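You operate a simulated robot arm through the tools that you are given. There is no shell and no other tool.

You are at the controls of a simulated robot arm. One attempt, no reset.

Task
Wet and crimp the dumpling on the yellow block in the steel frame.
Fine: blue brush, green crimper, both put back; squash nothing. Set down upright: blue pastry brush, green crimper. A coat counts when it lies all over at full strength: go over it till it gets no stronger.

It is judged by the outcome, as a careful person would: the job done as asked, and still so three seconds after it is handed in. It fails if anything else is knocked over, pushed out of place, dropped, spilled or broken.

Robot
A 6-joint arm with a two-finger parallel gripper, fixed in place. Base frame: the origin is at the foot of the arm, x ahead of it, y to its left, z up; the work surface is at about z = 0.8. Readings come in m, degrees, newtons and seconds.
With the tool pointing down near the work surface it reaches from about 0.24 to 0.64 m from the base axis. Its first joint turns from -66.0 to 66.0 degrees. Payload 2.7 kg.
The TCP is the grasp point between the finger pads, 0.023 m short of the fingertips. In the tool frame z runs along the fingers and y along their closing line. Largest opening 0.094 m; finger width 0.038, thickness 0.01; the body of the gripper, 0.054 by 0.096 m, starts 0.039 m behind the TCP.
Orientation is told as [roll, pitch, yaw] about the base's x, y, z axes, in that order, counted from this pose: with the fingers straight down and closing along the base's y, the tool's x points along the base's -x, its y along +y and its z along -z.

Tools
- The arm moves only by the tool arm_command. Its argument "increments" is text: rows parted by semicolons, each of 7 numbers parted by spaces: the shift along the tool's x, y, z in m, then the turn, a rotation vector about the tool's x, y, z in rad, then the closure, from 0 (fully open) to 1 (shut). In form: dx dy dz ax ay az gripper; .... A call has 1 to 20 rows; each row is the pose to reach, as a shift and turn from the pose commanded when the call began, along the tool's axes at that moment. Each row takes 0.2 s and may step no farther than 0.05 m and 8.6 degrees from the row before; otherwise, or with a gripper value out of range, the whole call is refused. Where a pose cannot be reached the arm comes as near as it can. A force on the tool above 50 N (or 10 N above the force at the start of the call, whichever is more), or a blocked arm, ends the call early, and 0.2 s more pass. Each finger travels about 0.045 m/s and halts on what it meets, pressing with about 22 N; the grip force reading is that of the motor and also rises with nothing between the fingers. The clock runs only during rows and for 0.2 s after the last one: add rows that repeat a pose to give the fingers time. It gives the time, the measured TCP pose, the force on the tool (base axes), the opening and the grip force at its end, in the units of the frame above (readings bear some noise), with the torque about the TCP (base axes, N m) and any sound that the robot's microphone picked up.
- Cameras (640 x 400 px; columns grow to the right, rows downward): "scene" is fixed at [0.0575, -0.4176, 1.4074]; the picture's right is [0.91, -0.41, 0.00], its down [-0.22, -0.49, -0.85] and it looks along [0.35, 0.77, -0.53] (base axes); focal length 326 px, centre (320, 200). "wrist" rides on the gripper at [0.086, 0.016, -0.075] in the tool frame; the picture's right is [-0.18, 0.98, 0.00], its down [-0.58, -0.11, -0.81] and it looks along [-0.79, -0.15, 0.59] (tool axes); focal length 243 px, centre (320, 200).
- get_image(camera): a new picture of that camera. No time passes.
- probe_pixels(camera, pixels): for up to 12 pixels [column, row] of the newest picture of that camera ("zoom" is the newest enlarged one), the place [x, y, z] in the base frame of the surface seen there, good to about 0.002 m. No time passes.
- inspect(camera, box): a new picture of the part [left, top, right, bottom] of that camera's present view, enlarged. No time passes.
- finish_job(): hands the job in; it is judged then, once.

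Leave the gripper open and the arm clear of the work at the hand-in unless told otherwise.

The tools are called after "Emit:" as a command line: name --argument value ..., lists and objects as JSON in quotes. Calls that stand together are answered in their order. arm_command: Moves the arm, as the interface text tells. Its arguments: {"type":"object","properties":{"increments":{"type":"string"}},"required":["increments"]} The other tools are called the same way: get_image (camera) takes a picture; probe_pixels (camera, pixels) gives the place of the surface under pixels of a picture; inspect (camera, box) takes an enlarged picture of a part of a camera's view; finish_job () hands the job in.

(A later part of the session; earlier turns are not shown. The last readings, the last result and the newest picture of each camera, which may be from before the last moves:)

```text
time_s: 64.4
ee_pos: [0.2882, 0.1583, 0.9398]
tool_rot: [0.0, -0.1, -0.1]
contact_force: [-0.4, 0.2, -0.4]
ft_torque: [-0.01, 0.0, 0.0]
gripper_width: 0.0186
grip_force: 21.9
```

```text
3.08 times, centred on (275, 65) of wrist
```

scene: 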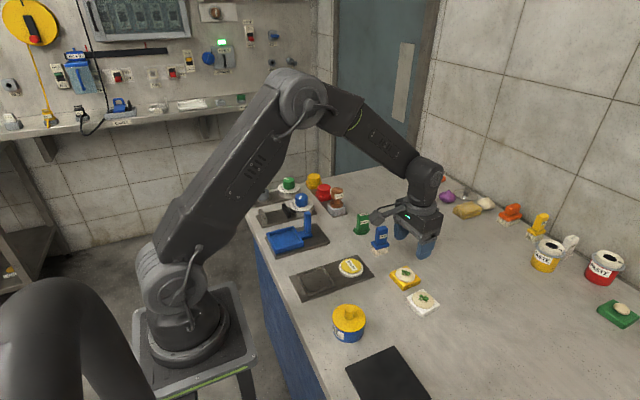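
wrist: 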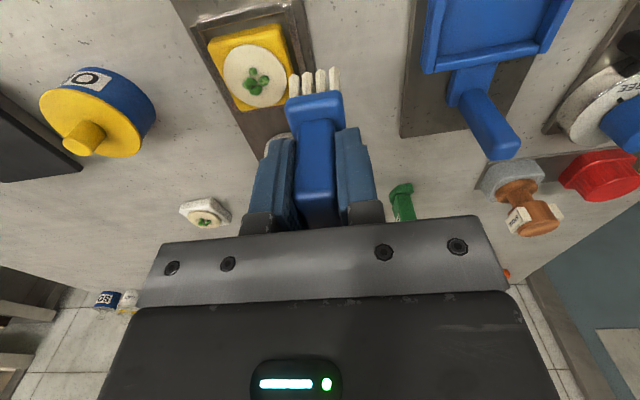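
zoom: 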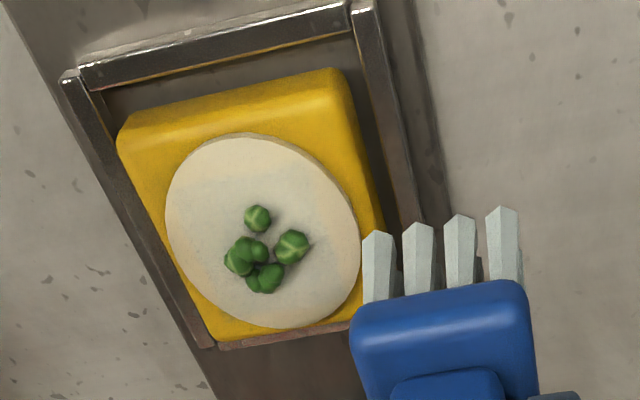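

The coat is building: the middle of the dough is grey-blue while the rim is still warm-coloured. The brush is still wet. I'll go back, touch slightly deeper, and raster wider so the rim is covered too.

Emit:
arm_command --increments "0 -0.02 0.01 0 0 0 0.9; 0 -0.05 0.022 0 0 0 0.9; 0 -0.05 0.035 0 0 0 0.9; 0 -0.05 0.042 0 0 0 0.9; 0 -0.05 0.0447 0 0 0 0.9; 0 -0.05 0.0447 0 0 0 0.9"

Emit:
arm_command --increments "0.01 0 0.0002 0 0 0 0.9; 0 0 0.0002 0 0 0 0.9; -0.01 0 0.0002 0 0 0 0.9; -0.01 0.006 0.0002 0 0 0 0.9; 0 0.006 0.0002 0 0 0 0.9; 0.01 0.006 0.0002 0 0 0 0.9; 0.01 0.012 0.0002 0 0 0 0.9; 0 0.012 0.0002 0 0 0 0.9; -0.01 0.012 0.0002 0 0 0 0.9; -0.008 0.016 0.0002 0 0 0 0.9; 0 0.016 0.0002 0 0 0 0.9; 0.008 0.016 0.0002 0 0 0 0.9; 0.01 0.012 0.0002 0 0 0 0.9; 0 0.012 0.0002 0 0 0 0.9; -0.01 0.012 0.0002 0 0 0 0.9; -0.01 0.006 0.0002 0 0 0 0.9; 0 0.006 0.0002 0 0 0 0.9; 0.01 0.006 0.0002 0 0 0 0.9; 0.01 0 0.0002 0 0 0 0.9; 0 0 0.0002 0 0 0 0.9"

Emit:
arm_command --increments "-0.01 0 0 0 0 0 0.9; -0.01 -0.006 0 0 0 0 0.9; 0 -0.006 0 0 0 0 0.9; 0.01 -0.006 0 0 0 0 0.9; 0.01 -0.012 0 0 0 0 0.9; 0 -0.012 0 0 0 0 0.9; -0.01 -0.012 0 0 0 0 0.9; -0.008 -0.016 0 0 0 0 0.9; 0 -0.016 0 0 0 0 0.9; 0.008 -0.016 0 0 0 0 0.9; 0.01 -0.012 0 0 0 0 0.9; 0 -0.012 0 0 0 0 0.9; -0.01 -0.012 0 0 0 0 0.9; -0.01 -0.006 0 0 0 0 0.9; 0 -0.006 0 0 0 0 0.9; 0.01 -0.006 0 0 0 0 0.9; 0.01 0 0 0 0 0 0.9; 0 0 0 0 0 0 0.9"

Emit:
arm_command --increments "0 0 -0.01 0 0 0 0.9; 0 0.02 -0.03 0 0 0 0.9; 0 0.05 -0.0444 0 0 0 0.9; 0 0.05 -0.0444 0 0 0 0.9"

Emit:
inspect --camera "scene" --box '[295, 245, 345, 295]'

Emit:
inspect --camera "wrist" --box '[200, 0, 350, 130]'

```text
time_s: 65.8
ee_pos: [0.2868, 0.109, 0.8934]
tool_rot: [0.2, 0.0, 0.0]
contact_force: [0.9, -0.6, -0.7]
ft_torque: [-0.01, -0.01, 0.02]
gripper_width: 0.0185
grip_force: 21.8
```

```text
time_s: 70.0
ee_pos: [0.2869, 0.1083, 0.8926]
tool_rot: [0.0, 0.1, 0.0]
contact_force: [0.7, 0.5, -0.3]
ft_torque: [0.0, 0.03, -0.02]
gripper_width: 0.0185
grip_force: 22.4
```

```text
time_s: 73.8
ee_pos: [0.287, 0.1108, 0.8935]
tool_rot: [0.2, -0.1, 0.1]
contact_force: [-0.1, 0.5, -0.2]
ft_torque: [-0.01, -0.01, -0.03]
gripper_width: 0.0184
grip_force: 22.1
```

```text
time_s: 74.8
ee_pos: [0.2831, 0.1579, 0.9374]
tool_rot: [0.1, -0.1, 0.1]
contact_force: [0.2, -0.5, -0.8]
ft_torque: [0.03, -0.01, 0.01]
gripper_width: 0.0184
grip_force: 21.6
```

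```text
8.00 times, centred on (320, 270) of scene
```

zoom: 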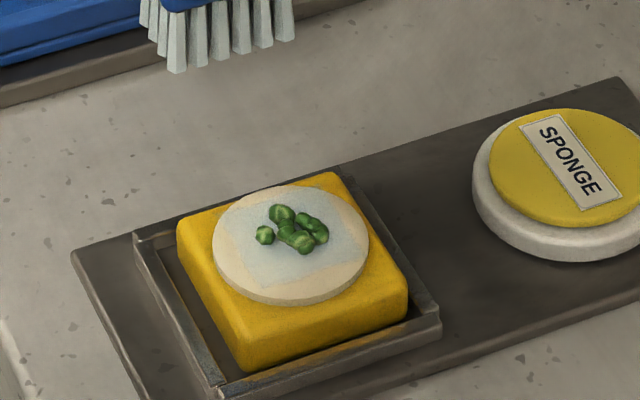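

```text
3.08 times, centred on (275, 65) of wrist
```

zoom: 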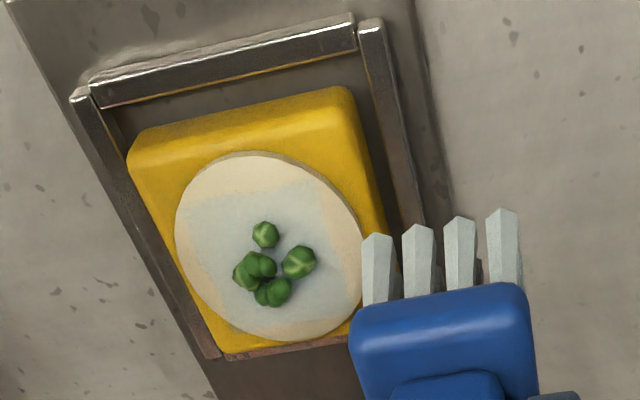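

Now there's a clear wet rectangle in the middle, with dry margins at the rim. I'll zoom in tighter to see which parts are dry.

Emit:
inspect --camera "wrist" --box '[235, 40, 325, 115]'

Emit:
inspect --camera "scene" --box '[304, 254, 334, 282]'

```text
5.33 times, centred on (280, 78) of wrist
```

zoom: 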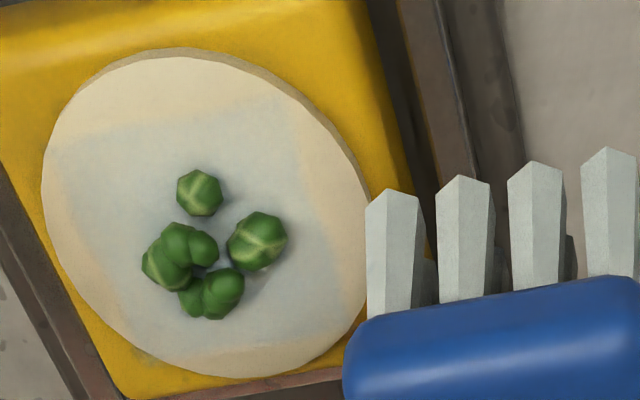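

```text
14.29 times, centred on (319, 268) of scene
```

zoom: 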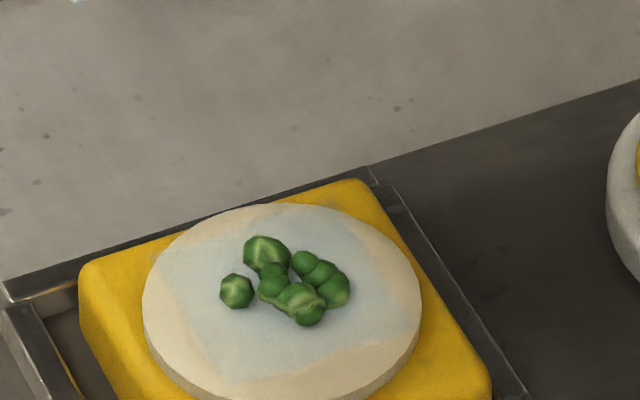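

I'll probe the rectangle's edges and the dough's rim to get the uncoated margins in base coordinates.

Emit:
inspect --camera "wrist" --box '[235, 40, 325, 115]'

Emit:
probe_pixels --camera "zoom" --pixels '[[180, 118], [290, 98], [70, 140], [310, 170], [330, 260], [60, 190], [100, 290], [230, 345], [190, 55], [190, 368], [45, 180], [362, 230]]'

```text
5.33 times, centred on (280, 78) of wrist
```

zoom: 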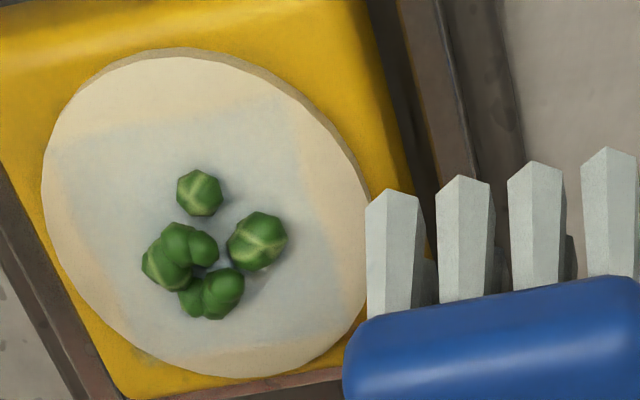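

```text
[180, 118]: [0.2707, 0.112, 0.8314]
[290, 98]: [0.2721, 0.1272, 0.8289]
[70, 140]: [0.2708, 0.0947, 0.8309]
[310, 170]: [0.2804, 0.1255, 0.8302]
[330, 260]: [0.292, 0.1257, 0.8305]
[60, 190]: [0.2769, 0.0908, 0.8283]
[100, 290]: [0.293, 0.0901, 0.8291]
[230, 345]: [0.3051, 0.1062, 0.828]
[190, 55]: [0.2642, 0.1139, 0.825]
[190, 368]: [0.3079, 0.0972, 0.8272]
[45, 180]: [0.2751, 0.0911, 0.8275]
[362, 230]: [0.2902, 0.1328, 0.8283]
```

The solid coat spans x 0.271–0.305 and y 0.091–0.126, while the dough reaches x 0.264–0.309 and y 0.088–0.133. The force had fallen to about zero during the strokes, so contact was marginal at the outer positions. I'll work the base-side (−x) margin: move 12 mm toward −x, lower until I feel about 3–5 N, and stroke along y there.

Emit:
arm_command --increments "0.012 -0.02 0.01 0 0 0 0.9; 0.012 -0.05 0.022 0 0 0 0.9; 0.012 -0.05 0.035 0 0 0 0.9; 0.012 -0.05 0.042 0 0 0 0.9; 0.012 -0.05 0.0446 0 0 0 0.9; 0.012 -0.05 0.0446 0 0 0 0.9"

Emit:
arm_command --increments "0 0 0.0005 0 0 0 0.9; 0 0 0.0005 0 0 0 0.9"

```text
time_s: 76.2
ee_pos: [0.2744, 0.109, 0.8948]
tool_rot: [0.1, -0.1, 0.0]
contact_force: [-0.8, 0.2, 0.0]
ft_torque: [0.0, -0.02, 0.01]
gripper_width: 0.0186
grip_force: 21.7
```

```text
time_s: 76.8
ee_pos: [0.2742, 0.1084, 0.8936]
tool_rot: [0.2, -0.1, 0.0]
contact_force: [-0.7, -1.1, -0.9]
ft_torque: [0.02, -0.01, 0.04]
gripper_width: 0.0185
grip_force: 23.0
```

Still no contact at this depth. I'll continue down in 0.5 mm steps.

Emit:
arm_command --increments "0 0 0.0005 0 0 0 0.9; 0 0 0.0005 0 0 0 0.9"

Emit:
arm_command --increments "0 0 0.0005 0 0 0 0.9; 0 0 0.0005 0 0 0 0.9"

Emit:
arm_command --increments "0 0 0.0005 0 0 0 0.9; 0 0 0.0005 0 0 0 0.9"

```text
time_s: 77.4
ee_pos: [0.2747, 0.1094, 0.8924]
tool_rot: [0.1, -0.2, 0.1]
contact_force: [-0.7, -0.7, 2.9]
ft_torque: [-0.05, -0.01, 0.02]
gripper_width: 0.0187
grip_force: 22.6
```

```text
time_s: 78.0
ee_pos: [0.275, 0.1084, 0.8927]
tool_rot: [0.2, -0.1, 0.0]
contact_force: [-5.1, 0.2, 18.3]
ft_torque: [0.06, 0.0, 0.04]
gripper_width: 0.0185
grip_force: 22.5
```

```text
time_s: 78.6
ee_pos: [0.2749, 0.1094, 0.8929]
tool_rot: [0.1, -0.2, 0.0]
contact_force: [-1.7, 1.4, 17.8]
ft_torque: [-0.06, -0.17, -0.02]
gripper_width: 0.0186
grip_force: 21.8
```

The force jumped to about 18 N between two half-millimetre steps; contact is stiff. I'll back off 0.4 mm at once and stroke along y on this side.

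Emit:
arm_command --increments "0 0 -0.0004 0 0 0 0.9; 0 0 -0.0004 0 0 0 0.9"

Emit:
arm_command --increments "0 0.004 0 0 0 0 0.9; 0 0.008 0 0 0 0 0.9; 0 0.012 0 0 0 0 0.9; 0 0.008 0 0 0 0 0.9; 0 0.004 0 0 0 0 0.9; 0 0 0 0 0 0 0.9; 0 -0.004 0 0 0 0 0.9; 0 -0.008 0 0 0 0 0.9; 0 -0.012 0 0 0 0 0.9; 0 -0.008 0 0 0 0 0.9; 0 -0.004 0 0 0 0 0.9; 0 0 0 0 0 0 0.9"

Emit:
inspect --camera "wrist" --box '[230, 20, 400, 150]'

Emit:
inspect --camera "scene" --box '[290, 240, 350, 295]'

```text
time_s: 79.2
ee_pos: [0.2749, 0.1092, 0.8909]
tool_rot: [0.0, -0.1, 0.1]
contact_force: [1.2, 0.6, 4.9]
ft_torque: [0.04, -0.18, 0.04]
gripper_width: 0.0185
grip_force: 22.0
```

```text
time_s: 81.8
ee_pos: [0.2741, 0.1102, 0.891]
tool_rot: [0.0, -0.1, 0.0]
contact_force: [0.6, -5.1, 11.6]
ft_torque: [-0.18, -0.2, -0.05]
gripper_width: 0.0188
grip_force: 22.5
```

```text
3.08 times, centred on (315, 85) of wrist
```

zoom: 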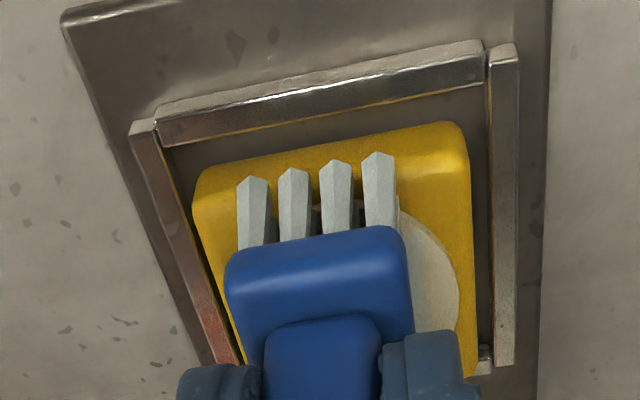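

```text
7.27 times, centred on (320, 268) of scene
```

zoom: 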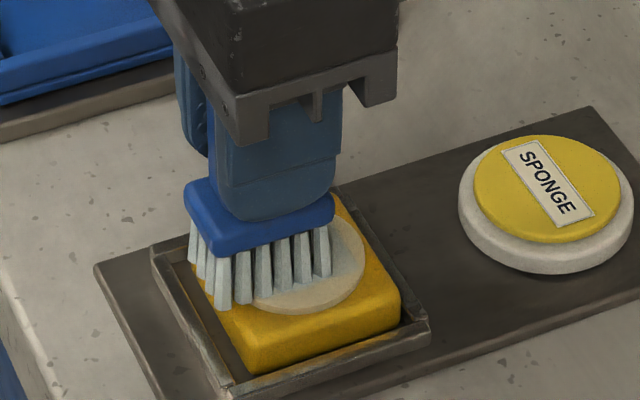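

I'll lift clear and check the coat and that everything is in place.

Emit:
arm_command --increments "0 0 -0.003 0 0 0 0.9; 0 0 -0.012 0 0 0 0.9; -0.01 0.02 -0.03 0 0 0 0.9; -0.012 0.05 -0.0465 0 0 0 0.9; -0.012 0.05 -0.0465 0 0 0 0.9"

Emit:
inspect --camera "wrist" --box '[200, 0, 350, 130]'

Emit:
inspect --camera "scene" --box '[295, 245, 345, 295]'

Emit:
inspect --camera "wrist" --box '[235, 40, 325, 115]'

```text
time_s: 83.0
ee_pos: [0.2868, 0.1589, 0.9396]
tool_rot: [0.1, -0.1, 0.0]
contact_force: [-0.2, 0.3, -0.6]
ft_torque: [0.01, 0.02, -0.05]
gripper_width: 0.0187
grip_force: 21.6
```

```text
3.08 times, centred on (275, 65) of wrist
```

zoom: 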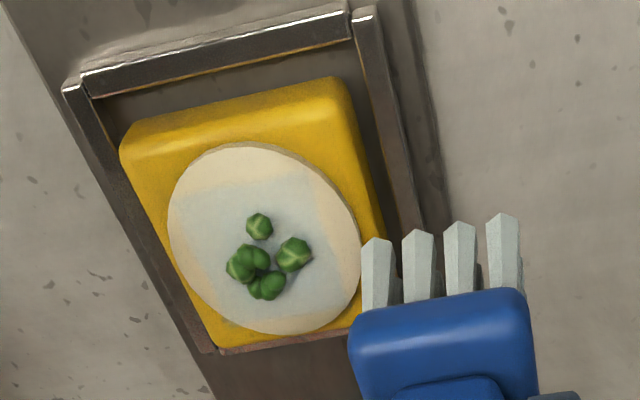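

```text
8.00 times, centred on (320, 270) of scene
```

zoom: 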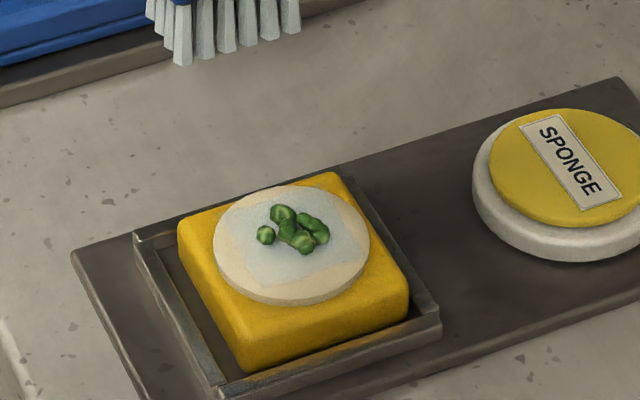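

```text
5.33 times, centred on (280, 78) of wrist
```

zoom: 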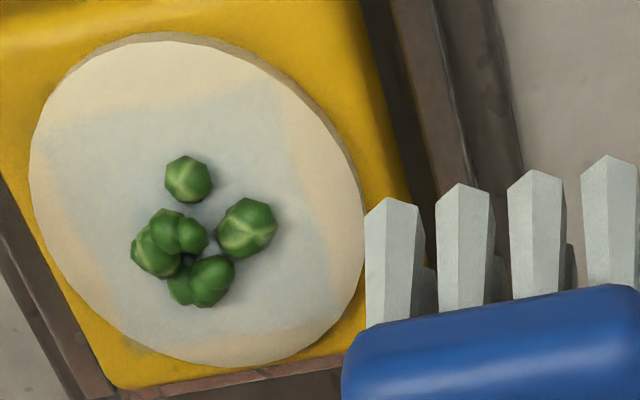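

The base-side margin is still dry even with real contact, and the bristles look paler than right after dipping, so the brush has likely used up its water. I'll re-dip on the sponge, stopping just above it first.

Emit:
arm_command --increments "-0.015 -0.008 0 0 0 0 0.9; -0.04 -0.022 0 0 0 0 0.9; -0.065 -0.036 0 0 0 0 0.9; -0.087 -0.047 0 0 0 0 0.9; -0.095 -0.051 0.01 0 0 0 0.9; -0.095 -0.051 0.025 0 0 0 0.9; -0.095 -0.051 0.04 0 0 0 0.9; -0.095 -0.051 0.049 0 0 0 0.9; -0.095 -0.051 0.0529 0 0 0 0.9; -0.095 -0.051 0.0529 0 0 0 0.9"

Emit:
arm_command --increments "0 0 0.0005 0 0 0 0.9; 0 0 0.001 0 0 0 0.9; 0 0 0.001 0 0 0 0.9"

```text
time_s: 85.2
ee_pos: [0.3808, 0.1084, 0.8841]
tool_rot: [0.1, -0.1, -0.1]
contact_force: [-0.1, 1.2, -1.2]
ft_torque: [0.02, -0.01, 0.04]
gripper_width: 0.0187
grip_force: 21.7
```

```text
time_s: 86.0
ee_pos: [0.3813, 0.1084, 0.8838]
tool_rot: [0.1, -0.1, 0.0]
contact_force: [-0.2, -0.1, -0.7]
ft_torque: [-0.05, 0.06, 0.02]
gripper_width: 0.0189
grip_force: 21.9
```

No contact yet; I'll step down in 0.5 mm increments, one at a time.

Emit:
arm_command --increments "0 0 0.0005 0 0 0 0.9; 0 0 0.0005 0 0 0 0.9"

```text
time_s: 86.6
ee_pos: [0.3804, 0.1076, 0.8835]
tool_rot: [0.1, -0.2, 0.1]
contact_force: [0.8, -0.6, -0.6]
ft_torque: [0.05, -0.02, 0.01]
gripper_width: 0.0185
grip_force: 22.1
```

Still free; another 0.5 mm step.

Emit:
arm_command --increments "0 0 0.0005 0 0 0 0.9; 0 0 0.0005 0 0 0 0.9"

```text
time_s: 87.2
ee_pos: [0.3811, 0.108, 0.8826]
tool_rot: [0.1, -0.1, -0.1]
contact_force: [-0.1, 0.0, -1.5]
ft_torque: [-0.04, 0.01, 0.01]
gripper_width: 0.0187
grip_force: 22.2
```

Still free, so another 0.5 mm step.

Emit:
arm_command --increments "0 0 0.0005 0 0 0 0.9; 0 0 0.0005 0 0 0 0.9"

```text
time_s: 87.8
ee_pos: [0.3813, 0.1079, 0.8831]
tool_rot: [0.1, -0.1, 0.0]
contact_force: [-1.2, -1.2, 4.1]
ft_torque: [-0.01, 0.0, 0.0]
gripper_width: 0.0185
grip_force: 22.1
```

Contact at 4 N. I'll hold and dab for about 2 seconds so the brush loads fully, then lift.

Emit:
arm_command --increments "0 0 0 0 0 0 0.9; 0.001 0 0 0 0 0 0.9; 0 0.001 0 0 0 0 0.9; -0.001 0 0 0 0 0 0.9; 0 -0.001 0 0 0 0 0.9; 0 0 0 0 0 0 0.9; 0 0 0 0 0 0 0.9; 0 0 0 0 0 0 0.9; 0 0 0 0 0 0 0.9; 0 0 0 0 0 0 0.9"

Emit:
arm_command --increments "0 0 -0.005 0 0 0 0.9; 0 0 -0.02 0 0 0 0.9; 0 0 -0.04 0 0 0 0.9; 0 0 -0.04 0 0 0 0.9"

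Emit:
inspect --camera "wrist" --box '[220, 0, 420, 150]'

Emit:
inspect --camera "scene" --box '[300, 215, 400, 295]'

```text
time_s: 90.0
ee_pos: [0.3827, 0.1069, 0.8832]
tool_rot: [0.1, -0.2, 0.0]
contact_force: [3.0, -0.3, 12.1]
ft_torque: [-0.06, -0.31, -0.02]
gripper_width: 0.0185
grip_force: 22.6
```

```text
time_s: 91.0
ee_pos: [0.3815, 0.1086, 0.9234]
tool_rot: [0.0, 0.0, -0.1]
contact_force: [-0.8, -0.7, -0.7]
ft_torque: [0.01, -0.03, 0.0]
gripper_width: 0.0185
grip_force: 22.0
```

```text
2.67 times, centred on (320, 75) of wrist
```

zoom: 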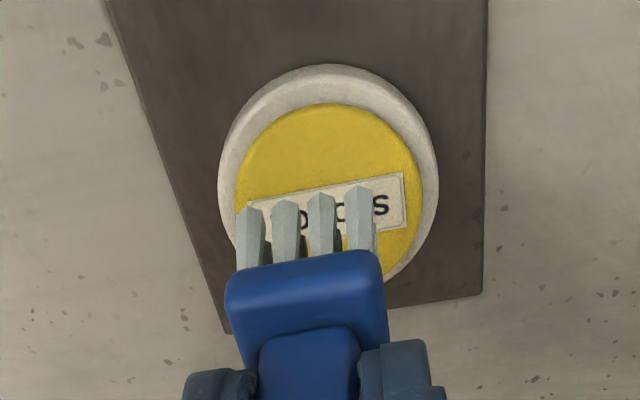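

```text
5.00 times, centred on (350, 255) of scene
```

zoom: 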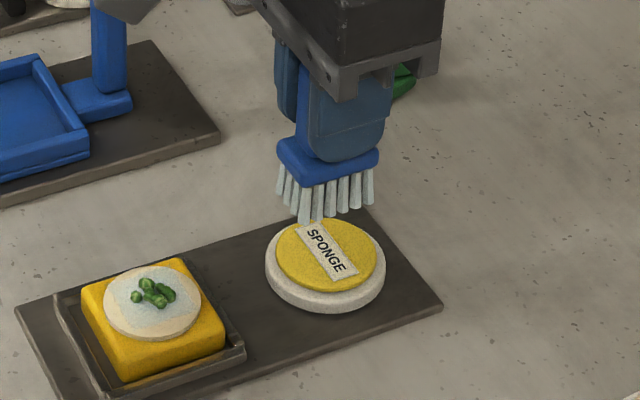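

The bristles are a clear wet blue-grey again. Now I'll go to the −x margin, 18 mm off centre, touch down lightly and stroke along y.

Emit:
arm_command --increments "0.02 0 0 0 0 0 0.9; 0.05 0 0 0 0 0 0.9; 0.08 0.001 0 0 0 0 0.9; 0.105 0.001 0 0 0 0 0.9; 0.113 0.001 0.01 0 0 0 0.9; 0.113 0.001 0.02 0 0 0 0.9; 0.113 0.001 0.028 0 0 0 0.9; 0.113 0.001 0.0304 0 0 0 0.9; 0.113 0.001 0.0304 0 0 0 0.9"

Emit:
arm_command --increments "0 0 0.0004 0 0 0 0.9; 0 0 0.0004 0 0 0 0.9"

```text
time_s: 93.0
ee_pos: [0.269, 0.1081, 0.8912]
tool_rot: [0.2, -0.1, 0.1]
contact_force: [-0.2, 0.5, -0.7]
ft_torque: [-0.01, 0.03, 0.03]
gripper_width: 0.0185
grip_force: 21.6
```

```text
time_s: 93.6
ee_pos: [0.2686, 0.1081, 0.8922]
tool_rot: [0.1, -0.1, 0.0]
contact_force: [1.1, -0.2, -0.6]
ft_torque: [0.0, 0.02, 0.0]
gripper_width: 0.0188
grip_force: 22.3
```

No contact yet; I'll step in 0.3 mm increments.

Emit:
arm_command --increments "0 0 0.0003 0 0 0 0.9; 0 0 0.0003 0 0 0 0.9"

```text
time_s: 94.2
ee_pos: [0.2691, 0.1083, 0.8916]
tool_rot: [0.2, -0.1, 0.0]
contact_force: [0.2, 0.4, -1.0]
ft_torque: [0.01, 0.0, 0.03]
gripper_width: 0.0186
grip_force: 22.5
```

Still free; another 0.3 mm.

Emit:
arm_command --increments "0 0 0.0003 0 0 0 0.9; 0 0 0.0003 0 0 0 0.9"

```text
time_s: 94.8
ee_pos: [0.2675, 0.1085, 0.8902]
tool_rot: [0.1, -0.2, 0.0]
contact_force: [1.4, 0.3, 0.9]
ft_torque: [-0.02, -0.03, 0.02]
gripper_width: 0.0186
grip_force: 21.8
```

There's a first touch of about 1–2 N. I'll press 0.2 mm more and stroke slowly along y on this margin.

Emit:
arm_command --increments "0 0 0.0002 0 0 0 0.9; 0 0.004 0.0002 0 0 0 0.9; 0 0.008 0.0002 0 0 0 0.9; 0 0.012 0.0002 0 0 0 0.9; 0 0.008 0.0002 0 0 0 0.9; 0 0.004 0.0002 0 0 0 0.9; 0 0 0.0002 0 0 0 0.9; 0 -0.004 0.0002 0 0 0 0.9; 0 -0.008 0.0002 0 0 0 0.9; 0 -0.012 0.0002 0 0 0 0.9; 0 -0.008 0.0002 0 0 0 0.9; 0 -0.004 0.0002 0 0 0 0.9; 0 0 0.0002 0 0 0 0.9"

Emit:
arm_command --increments "0 0 -0.003 0 0 0 0.9; 0 0 -0.012 0 0 0 0.9; -0.01 0.02 -0.03 0 0 0 0.9; -0.018 0.05 -0.0465 0 0 0 0.9; -0.018 0.05 -0.0465 0 0 0 0.9"

Emit:
inspect --camera "wrist" --box '[200, 0, 350, 130]'

Emit:
inspect --camera "scene" --box '[304, 254, 334, 282]'

```text
time_s: 97.6
ee_pos: [0.2683, 0.1087, 0.8893]
tool_rot: [0.1, -0.1, 0.1]
contact_force: [0.0, -4.6, 14.3]
ft_torque: [-0.24, -0.19, -0.1]
gripper_width: 0.0185
grip_force: 22.1
```

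```text
time_s: 98.8
ee_pos: [0.2863, 0.1579, 0.938]
tool_rot: [0.0, -0.1, 0.0]
contact_force: [0.5, -0.3, -0.4]
ft_torque: [0.0, 0.0, 0.04]
gripper_width: 0.0185
grip_force: 22.5
```

```text
3.08 times, centred on (275, 65) of wrist
```

zoom: 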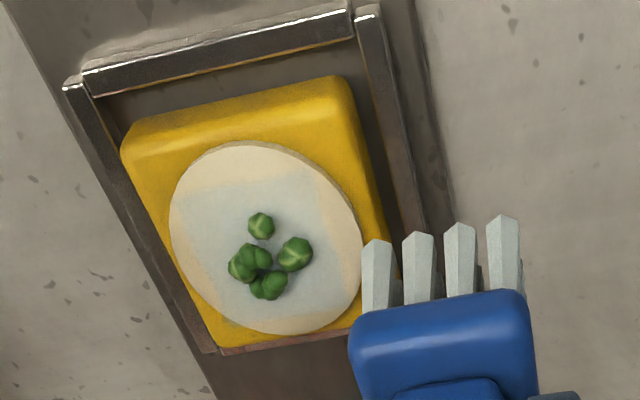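

```text
14.29 times, centred on (319, 268) of scene
```

zoom: 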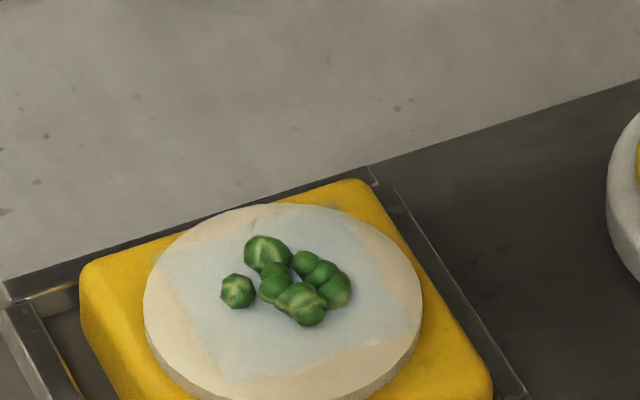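

The rectangle still has dry margins. I'll take the tightest zooms from the wrist camera to map them precisely.

Emit:
inspect --camera "wrist" --box '[250, 42, 322, 112]'

Emit:
probe_pixels --camera "zoom" --pixels '[[200, 100], [300, 80], [100, 130], [400, 150], [420, 250], [440, 320], [60, 200], [120, 320], [250, 380], [350, 370], [250, 60], [460, 250]]'

```text
5.71 times, centred on (286, 77) of wrist
```

zoom: 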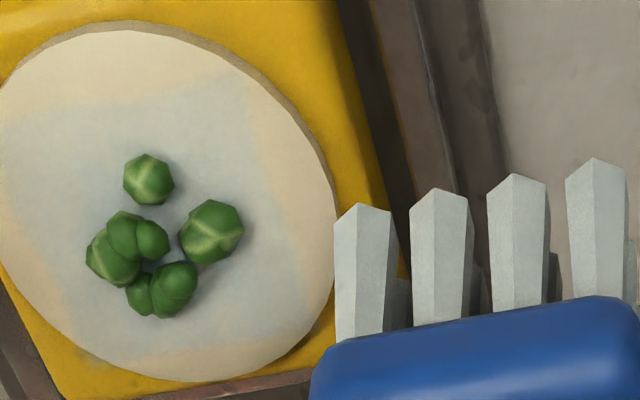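

```text
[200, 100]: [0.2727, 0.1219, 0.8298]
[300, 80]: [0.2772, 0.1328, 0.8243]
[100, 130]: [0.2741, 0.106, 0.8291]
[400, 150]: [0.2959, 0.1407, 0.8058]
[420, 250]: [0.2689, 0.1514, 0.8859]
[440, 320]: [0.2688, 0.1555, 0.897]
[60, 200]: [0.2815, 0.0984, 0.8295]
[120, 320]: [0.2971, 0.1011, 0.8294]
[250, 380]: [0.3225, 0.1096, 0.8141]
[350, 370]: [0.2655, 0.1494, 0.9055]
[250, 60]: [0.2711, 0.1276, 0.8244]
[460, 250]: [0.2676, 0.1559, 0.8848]
```

The wet patch is a neat square of about 0.034 m (x 0.271–0.305, y 0.091–0.126), which is the square inscribed in the dough disc. Strokes on the outer rim don't change it, so that square is evidently the coat area. Now I need to bring it to full, even strength. I'll go back to the centre with light contact.

Emit:
arm_command --increments "0 -0.02 0.01 0 0 0 0.9; 0 -0.05 0.022 0 0 0 0.9; 0 -0.05 0.035 0 0 0 0.9; 0 -0.05 0.043 0 0 0 0.9; 0 -0.05 0.0459 0 0 0 0.9; 0 -0.05 0.0459 0 0 0 0.9"

Emit:
arm_command --increments "0 0 0.0003 0 0 0 0.9; 0 0 0.0003 0 0 0 0.9"

```text
time_s: 100.2
ee_pos: [0.2872, 0.108, 0.8906]
tool_rot: [0.1, 0.0, 0.0]
contact_force: [-0.4, 0.3, 0.2]
ft_torque: [-0.02, -0.02, 0.0]
gripper_width: 0.0187
grip_force: 21.9
```

```text
time_s: 100.8
ee_pos: [0.286, 0.1084, 0.8911]
tool_rot: [0.1, -0.1, 0.0]
contact_force: [-0.8, 0.6, -0.6]
ft_torque: [0.01, 0.02, -0.03]
gripper_width: 0.0188
grip_force: 21.9
```

Not touching yet; one more 0.4 mm step.

Emit:
arm_command --increments "0 0 0.0004 0 0 0 0.9; 0 0 0.0004 0 0 0 0.9"

```text
time_s: 101.4
ee_pos: [0.2869, 0.1091, 0.8917]
tool_rot: [0.1, -0.1, 0.0]
contact_force: [0.3, -1.6, 7.4]
ft_torque: [-0.1, -0.01, 0.01]
gripper_width: 0.019
grip_force: 21.9
```

Contact at about 7 N. I'll ease 0.1 mm and raster over the whole square with slow overlapping strokes.

Emit:
arm_command --increments "0.005 0 -0.0001 0 0 0 0.9; -0.005 0 -0.0001 0 0 0 0.9; -0.005 0.004 -0.0001 0 0 0 0.9; 0.005 0.004 -0.0001 0 0 0 0.9; 0.005 0.008 -0.0001 0 0 0 0.9; -0.005 0.008 -0.0001 0 0 0 0.9; -0.005 0.011 -0.0001 0 0 0 0.9; 0.005 0.011 -0.0001 0 0 0 0.9; 0.005 0.007 -0.0001 0 0 0 0.9; -0.005 0.004 -0.0001 0 0 0 0.9; 0.005 0 -0.0001 0 0 0 0.9; -0.005 -0.004 -0.0001 0 0 0 0.9; 0.005 -0.004 -0.0001 0 0 0 0.9; 0.005 -0.008 -0.0001 0 0 0 0.9; -0.005 -0.008 -0.0001 0 0 0 0.9; -0.005 -0.011 -0.0001 0 0 0 0.9; 0.005 -0.011 -0.0001 0 0 0 0.9; 0.005 -0.007 -0.0001 0 0 0 0.9; -0.005 -0.004 -0.0001 0 0 0 0.9; 0 0 -0.0001 0 0 0 0.9"

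Emit:
arm_command --increments "0 0 -0.003 0 0 0 0.9; 0 0 -0.012 0 0 0 0.9; 0 0.02 -0.03 0 0 0 0.9; 0 0.05 -0.0465 0 0 0 0.9; 0 0.05 -0.0465 0 0 0 0.9"

Emit:
inspect --camera "wrist" --box '[200, 0, 350, 130]'

Emit:
inspect --camera "scene" --box '[304, 254, 334, 282]'

Emit:
inspect --camera "wrist" --box '[250, 42, 322, 112]'

```text
time_s: 105.6
ee_pos: [0.2886, 0.1096, 0.8894]
tool_rot: [0.1, -0.2, 0.0]
contact_force: [3.0, -1.8, 9.3]
ft_torque: [-0.17, -0.17, 0.05]
gripper_width: 0.0188
grip_force: 21.9
```

```text
time_s: 106.8
ee_pos: [0.2877, 0.1588, 0.937]
tool_rot: [0.1, -0.2, -0.1]
contact_force: [0.2, 0.5, -0.2]
ft_torque: [-0.01, 0.01, 0.01]
gripper_width: 0.0185
grip_force: 21.6
```

```text
3.08 times, centred on (275, 65) of wrist
```

zoom: 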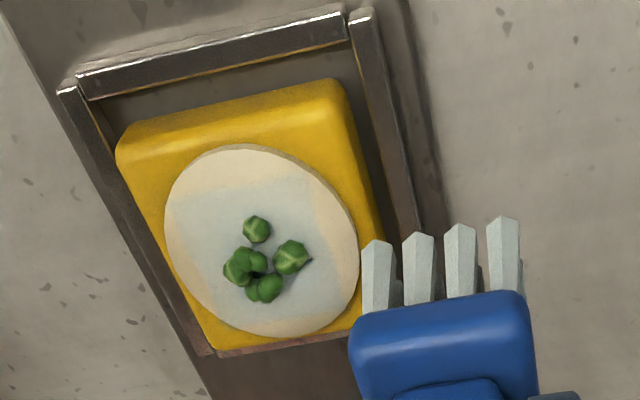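

```text
14.29 times, centred on (319, 268) of scene
```

zoom: 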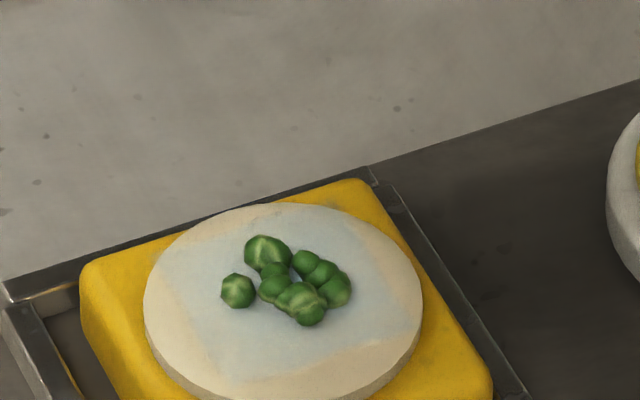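

```text
5.71 times, centred on (286, 77) of wrist
```

zoom: 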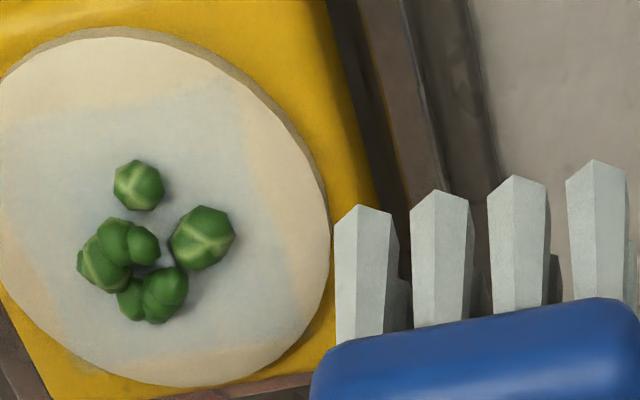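

The coat looks smooth within the same square. To be sure it's at full strength I'll re-dip and go over it again, then compare. Going to the sponge now, stopping just above it.

Emit:
arm_command --increments "-0.015 -0.008 0 0 0 0 0.9; -0.04 -0.022 0 0 0 0 0.9; -0.065 -0.036 0 0 0 0 0.9; -0.087 -0.047 0 0 0 0 0.9; -0.095 -0.051 0.01 0 0 0 0.9; -0.095 -0.051 0.025 0 0 0 0.9; -0.095 -0.051 0.04 0 0 0 0.9; -0.095 -0.051 0.05 0 0 0 0.9; -0.095 -0.051 0.0545 0 0 0 0.9; -0.095 -0.051 0.0545 0 0 0 0.9"

Emit:
arm_command --increments "0 0 0.0005 0 0 0 0.9; 0 0 0.0005 0 0 0 0.9"

```text
time_s: 109.0
ee_pos: [0.3823, 0.1074, 0.8838]
tool_rot: [0.0, -0.2, 0.0]
contact_force: [-0.7, 0.7, -0.2]
ft_torque: [-0.02, -0.04, -0.03]
gripper_width: 0.0184
grip_force: 22.1
```

```text
time_s: 109.6
ee_pos: [0.3807, 0.1088, 0.8836]
tool_rot: [0.1, -0.1, -0.1]
contact_force: [0.0, -0.7, -0.7]
ft_torque: [-0.03, -0.01, -0.02]
gripper_width: 0.0185
grip_force: 22.0
```

Not touching yet; another 0.5 mm.

Emit:
arm_command --increments "0 0 0.0005 0 0 0 0.9; 0 0 0.0005 0 0 0 0.9"

```text
time_s: 110.2
ee_pos: [0.3814, 0.1089, 0.8828]
tool_rot: [0.0, -0.2, 0.0]
contact_force: [0.5, -1.1, 9.1]
ft_torque: [-0.09, 0.0, 0.01]
gripper_width: 0.0185
grip_force: 21.9
```

Contact at 9 N. I'll hold about 1.5 seconds, lift, and return to just above the dumpling's centre.

Emit:
arm_command --increments "0 0 0 0 0 0 0.9; 0 0 0 0 0 0 0.9; 0 0 0 0 0 0 0.9; 0 0 0 0 0 0 0.9; 0 0 0 0 0 0 0.9; 0 0 0 0 0 0 0.9; 0 0 -0.005 0 0 0 0.9; 0 0 -0.02 0 0 0 0.9; 0 0 -0.04 0 0 0 0.9; 0 0 -0.04 0 0 0 0.9"

Emit:
arm_command --increments "0.02 0 0 0 0 0 0.9; 0.05 0 0 0 0 0 0.9; 0.08 0.001 0 0 0 0 0.9; 0.095 0.001 0.01 0 0 0 0.9; 0.095 0.001 0.02 0 0 0 0.9; 0.095 0.001 0.028 0 0 0 0.9; 0.095 0.001 0.0307 0 0 0 0.9; 0.095 0.001 0.0307 0 0 0 0.9"

Emit:
arm_command --increments "0 0 0.0003 0 0 0 0.9; 0 0 0.0003 0 0 0 0.9"

```text
time_s: 112.4
ee_pos: [0.3819, 0.1085, 0.9229]
tool_rot: [0.2, -0.1, 0.0]
contact_force: [0.0, 0.2, -1.7]
ft_torque: [-0.01, 0.01, -0.02]
gripper_width: 0.0187
grip_force: 21.8
```

```text
time_s: 114.2
ee_pos: [0.2854, 0.1096, 0.8906]
tool_rot: [0.0, -0.1, 0.0]
contact_force: [0.1, 0.0, -0.5]
ft_torque: [0.01, 0.02, 0.01]
gripper_width: 0.0184
grip_force: 22.6
```

```text
time_s: 114.8
ee_pos: [0.2861, 0.1086, 0.891]
tool_rot: [0.1, -0.2, 0.0]
contact_force: [-0.1, 0.3, 1.2]
ft_torque: [-0.01, -0.06, 0.03]
gripper_width: 0.0186
grip_force: 22.0
```

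A light touch of 1.2 N. I'll add 0.2 mm and raster the whole square twice, with margin beyond its edges.

Emit:
arm_command --increments "0.006 0 0.0002 0 0 0 0.9; -0.006 0 0.0002 0 0 0 0.9; -0.006 0.004 0.0002 0 0 0 0.9; 0.006 0.004 0.0002 0 0 0 0.9; 0.006 0.008 0.0002 0 0 0 0.9; -0.006 0.008 0.0002 0 0 0 0.9; -0.006 0.012 0.0002 0 0 0 0.9; 0.006 0.012 0.0002 0 0 0 0.9; 0.006 0.008 0.0002 0 0 0 0.9; -0.006 0.004 0.0002 0 0 0 0.9; 0.006 0 0.0002 0 0 0 0.9; -0.006 -0.004 0.0002 0 0 0 0.9; 0.006 -0.004 0.0002 0 0 0 0.9; 0.006 -0.008 0.0002 0 0 0 0.9; -0.006 -0.008 0.0002 0 0 0 0.9; -0.006 -0.012 0.0002 0 0 0 0.9; 0.006 -0.012 0.0002 0 0 0 0.9; 0.006 -0.008 0.0002 0 0 0 0.9; -0.006 -0.004 0.0002 0 0 0 0.9; 0 0 0.0002 0 0 0 0.9"

Emit:
arm_command --increments "0.006 0 0 0 0 0 0.9; -0.006 0 0 0 0 0 0.9; -0.006 0.004 0 0 0 0 0.9; 0.006 0.004 0 0 0 0 0.9; 0.006 0.008 0 0 0 0 0.9; -0.006 0.008 0 0 0 0 0.9; -0.006 0.012 0 0 0 0 0.9; 0.006 0.012 0 0 0 0 0.9; 0.006 0.008 0 0 0 0 0.9; -0.006 0.004 0 0 0 0 0.9; 0.006 0 0 0 0 0 0.9; -0.006 -0.004 0 0 0 0 0.9; 0.006 -0.004 0 0 0 0 0.9; 0.006 -0.008 0 0 0 0 0.9; -0.006 -0.008 0 0 0 0 0.9; -0.006 -0.012 0 0 0 0 0.9; 0.006 -0.012 0 0 0 0 0.9; 0.006 -0.008 0 0 0 0 0.9; -0.006 -0.004 0 0 0 0 0.9; 0 0 0 0 0 0 0.9"

Emit:
arm_command --increments "0 0 -0.003 0 0 0 0.9; 0 0 -0.012 0 0 0 0.9; 0 0.02 -0.03 0 0 0 0.9; 0 0.05 -0.0465 0 0 0 0.9; 0 0.05 -0.0465 0 0 0 0.9"

Emit:
inspect --camera "scene" --box '[304, 254, 334, 282]'

Emit:
inspect --camera "wrist" --box '[200, 0, 350, 130]'

Emit:
inspect --camera "wrist" --box '[250, 42, 322, 112]'

```text
time_s: 119.0
ee_pos: [0.2862, 0.1111, 0.8919]
tool_rot: [0.1, -0.2, 0.0]
contact_force: [0.5, 0.0, -1.0]
ft_torque: [0.02, 0.0, -0.02]
gripper_width: 0.0185
grip_force: 21.9
```

```text
time_s: 123.2
ee_pos: [0.2882, 0.1098, 0.8904]
tool_rot: [0.1, -0.2, 0.0]
contact_force: [2.5, -0.7, 8.0]
ft_torque: [-0.01, -0.19, -0.02]
gripper_width: 0.0182
grip_force: 21.9
```

```text
time_s: 124.4
ee_pos: [0.2874, 0.1597, 0.9377]
tool_rot: [0.1, -0.1, 0.0]
contact_force: [-0.2, 0.3, -0.3]
ft_torque: [0.01, -0.02, 0.0]
gripper_width: 0.0183
grip_force: 21.9
```

```text
14.29 times, centred on (319, 268) of scene
```

zoom: 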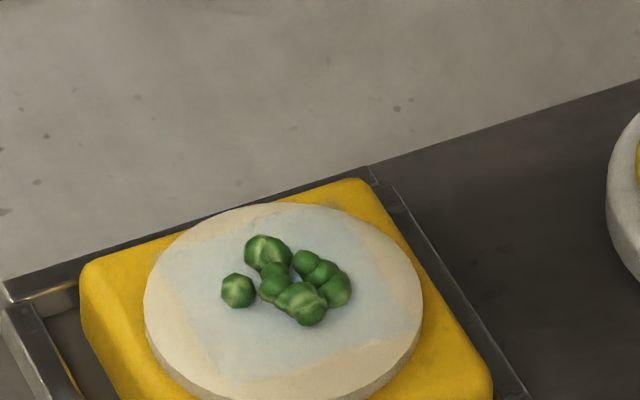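

```text
3.08 times, centred on (275, 65) of wrist
```

zoom: 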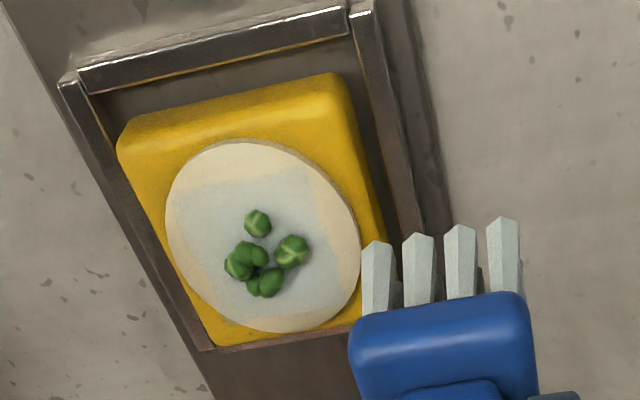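

```text
5.71 times, centred on (286, 77) of wrist
```

zoom: 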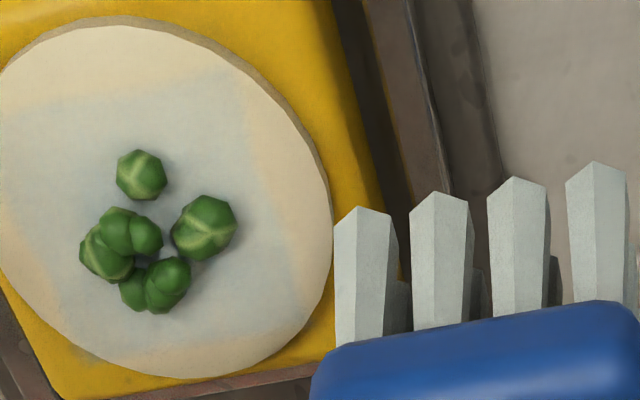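

The coat looks even and much like the last picture. I'll do one more pass that favours the square's edges and corners, then compare again to confirm it gets no stronger.

Emit:
arm_command --increments "0 -0.02 0.01 0 0 0 0.9; 0 -0.05 0.022 0 0 0 0.9; 0 -0.05 0.035 0 0 0 0.9; 0 -0.05 0.043 0 0 0 0.9; 0 -0.05 0.0459 0 0 0 0.9; 0 -0.05 0.0461 0 0 0 0.9; 0 -0.05 0.0461 0 0 0 0.9"

Emit:
arm_command --increments "0 0 0.0003 0 0 0 0.9; 0 0 0.0003 0 0 0 0.9"

```text
time_s: 126.0
ee_pos: [0.2858, 0.1085, 0.8924]
tool_rot: [0.1, -0.1, 0.1]
contact_force: [1.0, 0.3, -0.9]
ft_torque: [0.01, 0.0, -0.05]
gripper_width: 0.0187
grip_force: 21.7
```

```text
time_s: 126.6
ee_pos: [0.2852, 0.1094, 0.8907]
tool_rot: [0.2, -0.2, 0.1]
contact_force: [0.5, -0.1, -0.3]
ft_torque: [-0.02, -0.03, 0.02]
gripper_width: 0.0187
grip_force: 21.8
```

Just above contact. I'll add 0.2 mm and run an edge-following path plus a few centre strokes.

Emit:
arm_command --increments "0 0 0.0002 0 0 0 0.9; 0.008 0.006 0.0002 0 0 0 0.9; 0.008 0.012 0.0002 0 0 0 0.9; 0.008 0.013 0.0002 0 0 0 0.9; 0 0.013 0.0002 0 0 0 0.9; -0.008 0.013 0.0002 0 0 0 0.9; -0.008 0.013 0.0002 0 0 0 0.9; -0.008 0.006 0.0002 0 0 0 0.9; -0.008 0 0.0002 0 0 0 0.9; -0.008 -0.006 0.0002 0 0 0 0.9; -0.008 -0.013 0.0002 0 0 0 0.9; -0.008 -0.013 0.0002 0 0 0 0.9; 0 -0.013 0.0002 0 0 0 0.9; 0.008 -0.013 0.0002 0 0 0 0.9; 0.008 -0.013 0.0002 0 0 0 0.9; 0.008 -0.006 0.0002 0 0 0 0.9; 0.008 0 0.0002 0 0 0 0.9; 0 0.004 0.0002 0 0 0 0.9; 0 -0.004 0.0002 0 0 0 0.9; 0 0 0.0002 0 0 0 0.9"

Emit:
arm_command --increments "0 0 -0.003 0 0 0 0.9; 0 0 -0.012 0 0 0 0.9; 0 0.02 -0.03 0 0 0 0.9; 0 0.05 -0.0465 0 0 0 0.9; 0 0.05 -0.0465 0 0 0 0.9"

Emit:
inspect --camera "scene" --box '[304, 254, 334, 282]'

Emit:
inspect --camera "wrist" --box '[200, 0, 350, 130]'

Emit:
get_image --camera "wrist"

```text
time_s: 130.8
ee_pos: [0.2881, 0.1081, 0.8907]
tool_rot: [0.0, -0.2, 0.0]
contact_force: [0.5, 0.1, -1.8]
ft_torque: [-0.02, 0.0, -0.02]
gripper_width: 0.0187
grip_force: 22.5
```

```text
time_s: 132.0
ee_pos: [0.2867, 0.1591, 0.9371]
tool_rot: [0.1, -0.1, 0.1]
contact_force: [0.4, 0.5, 0.0]
ft_torque: [-0.05, -0.03, 0.01]
gripper_width: 0.0187
grip_force: 21.8
```

```text
14.29 times, centred on (319, 268) of scene
```

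zoom: 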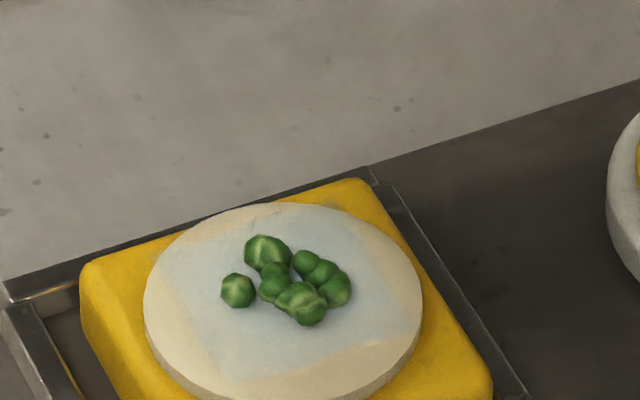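

```text
3.08 times, centred on (275, 65) of wrist
```

zoom: 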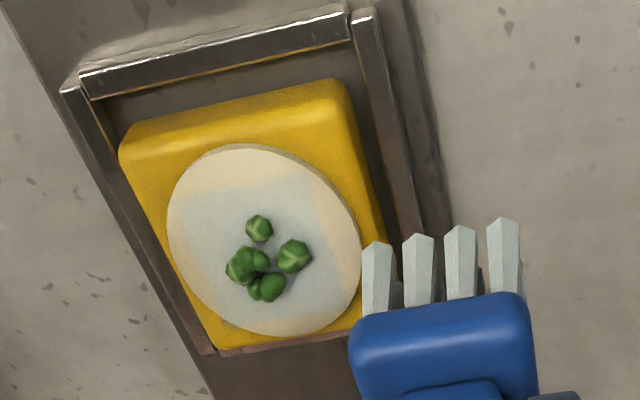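

```text
taken
```

wrist: 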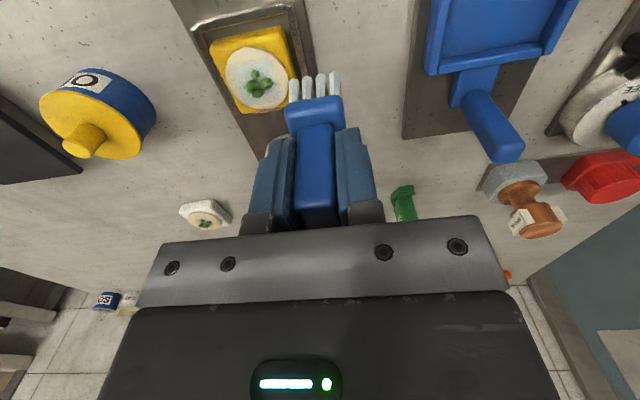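

No further change, so the coat is at full strength. Now I'll put the brush back at its original spot, (0.4936, 0.1445) with yaw −4°. First the level move to above it.

Emit:
arm_command --increments "-0.01 -0.0007 0 0 0 0.004 0.9; -0.035 -0.0024 0 0 0 0.012 0.9; -0.065 -0.0044 0 0 0 0.022 0.9; -0.095 -0.0064 0 0 0 0.032 0.9; -0.125 -0.0084 0 0 0 0.042 0.9; -0.155 -0.0105 0 0 0 0.052 0.9; -0.18 -0.0121 0 0 0 0.062 0.9; -0.2 -0.0135 0 0 0 0.068 0.9; -0.2075 -0.014 0 0 0 0.068 0.9; -0.2075 -0.014 0 0 0 0.068 0.9"

Emit:
get_image --camera "wrist"

Emit:
inspect --camera "scene" --box '[340, 160, 440, 260]'

```text
time_s: 134.2
ee_pos: [0.4936, 0.1458, 0.9381]
tool_rot: [0.1, -0.1, -4.0]
contact_force: [-0.5, -0.2, 0.5]
ft_torque: [-0.02, -0.04, 0.02]
gripper_width: 0.0186
grip_force: 21.9
```

```text
taken
```

wrist: 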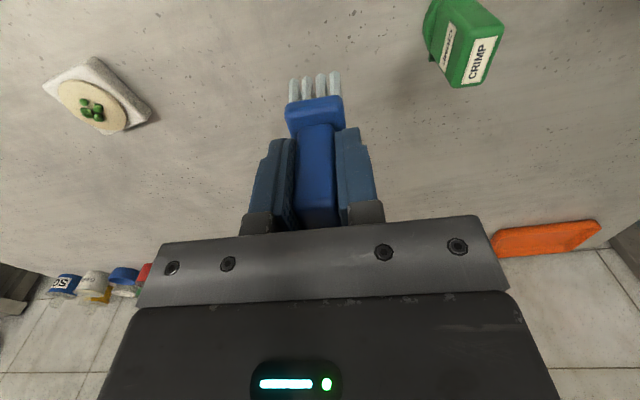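

```text
4.00 times, centred on (390, 210) of scene
```

zoom: 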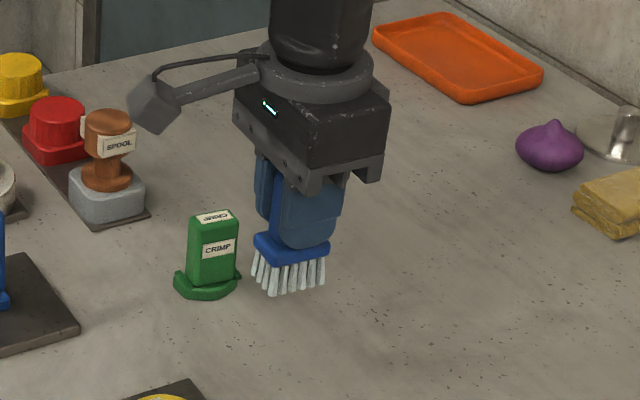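

The brush is over its spot and upright. I'll descend to about 1 mm above the table, then feel for touchdown.

Emit:
arm_command --increments "0 0 0.02 0 0 0 0.9; 0 0 0.042 0 0 0 0.9; 0 0 0.058 0 0 0 0.9; 0 0 0.068 0 0 0 0.9; 0 0 0.0725 0 0 0 0.9; 0 0 0.0735 0 0 0 0.9; 0 0 0.0735 0 0 0 0.9"

Emit:
arm_command --increments "0 0 0.0005 0 0 0 0.9; 0 0 0.0005 0 0 0 0.9"

```text
time_s: 135.8
ee_pos: [0.494, 0.1439, 0.8633]
tool_rot: [0.1, 0.0, -3.9]
contact_force: [-1.2, -0.3, -1.4]
ft_torque: [0.01, 0.02, 0.03]
gripper_width: 0.0188
grip_force: 21.4
```

```text
time_s: 136.4
ee_pos: [0.4951, 0.1455, 0.8629]
tool_rot: [0.0, 0.0, -3.9]
contact_force: [-0.2, 0.1, -0.8]
ft_torque: [-0.01, 0.02, -0.01]
gripper_width: 0.0186
grip_force: 22.2
```

Not touching yet; one more 0.5 mm step.

Emit:
arm_command --increments "0 0 0.0005 0 0 0 0.9; 0 0 0.0005 0 0 0 0.9"

```text
time_s: 137.0
ee_pos: [0.4951, 0.1454, 0.8628]
tool_rot: [0.1, -0.1, -4.0]
contact_force: [-0.4, -0.1, -0.7]
ft_torque: [-0.02, 0.03, -0.02]
gripper_width: 0.0187
grip_force: 21.9
```

Still free; another 0.5 mm.

Emit:
arm_command --increments "0 0 0.0005 0 0 0 0.9; 0 0 0.0005 0 0 0 0.9"

```text
time_s: 137.6
ee_pos: [0.4942, 0.1444, 0.8628]
tool_rot: [0.1, -0.1, -3.8]
contact_force: [0.5, 0.6, -0.9]
ft_torque: [0.02, 0.0, 0.01]
gripper_width: 0.0186
grip_force: 21.8
```

Still nothing; another 0.5 mm.

Emit:
arm_command --increments "0 0 0.0005 0 0 0 0.9; 0 0 0.0005 0 0 0 0.9"

```text
time_s: 138.2
ee_pos: [0.493, 0.1442, 0.8613]
tool_rot: [0.1, -0.1, -3.9]
contact_force: [1.4, -0.4, -1.1]
ft_torque: [-0.02, 0.0, -0.03]
gripper_width: 0.0184
grip_force: 21.5
```

Still free; another 0.5 mm.

Emit:
arm_command --increments "0 0 0.0005 0 0 0 0.9; 0 0 0.0005 0 0 0 0.9"

Emit:
inspect --camera "scene" --box '[350, 210, 420, 270]'

```text
time_s: 138.8
ee_pos: [0.4933, 0.1435, 0.8598]
tool_rot: [0.1, -0.2, -3.8]
contact_force: [-1.9, 0.0, 4.0]
ft_torque: [-0.07, -0.03, -0.01]
gripper_width: 0.0186
grip_force: 21.5
```

```text
6.67 times, centred on (385, 240) of scene
```

zoom: 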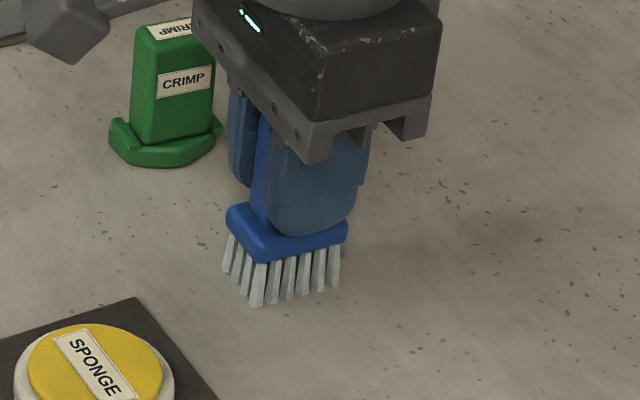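

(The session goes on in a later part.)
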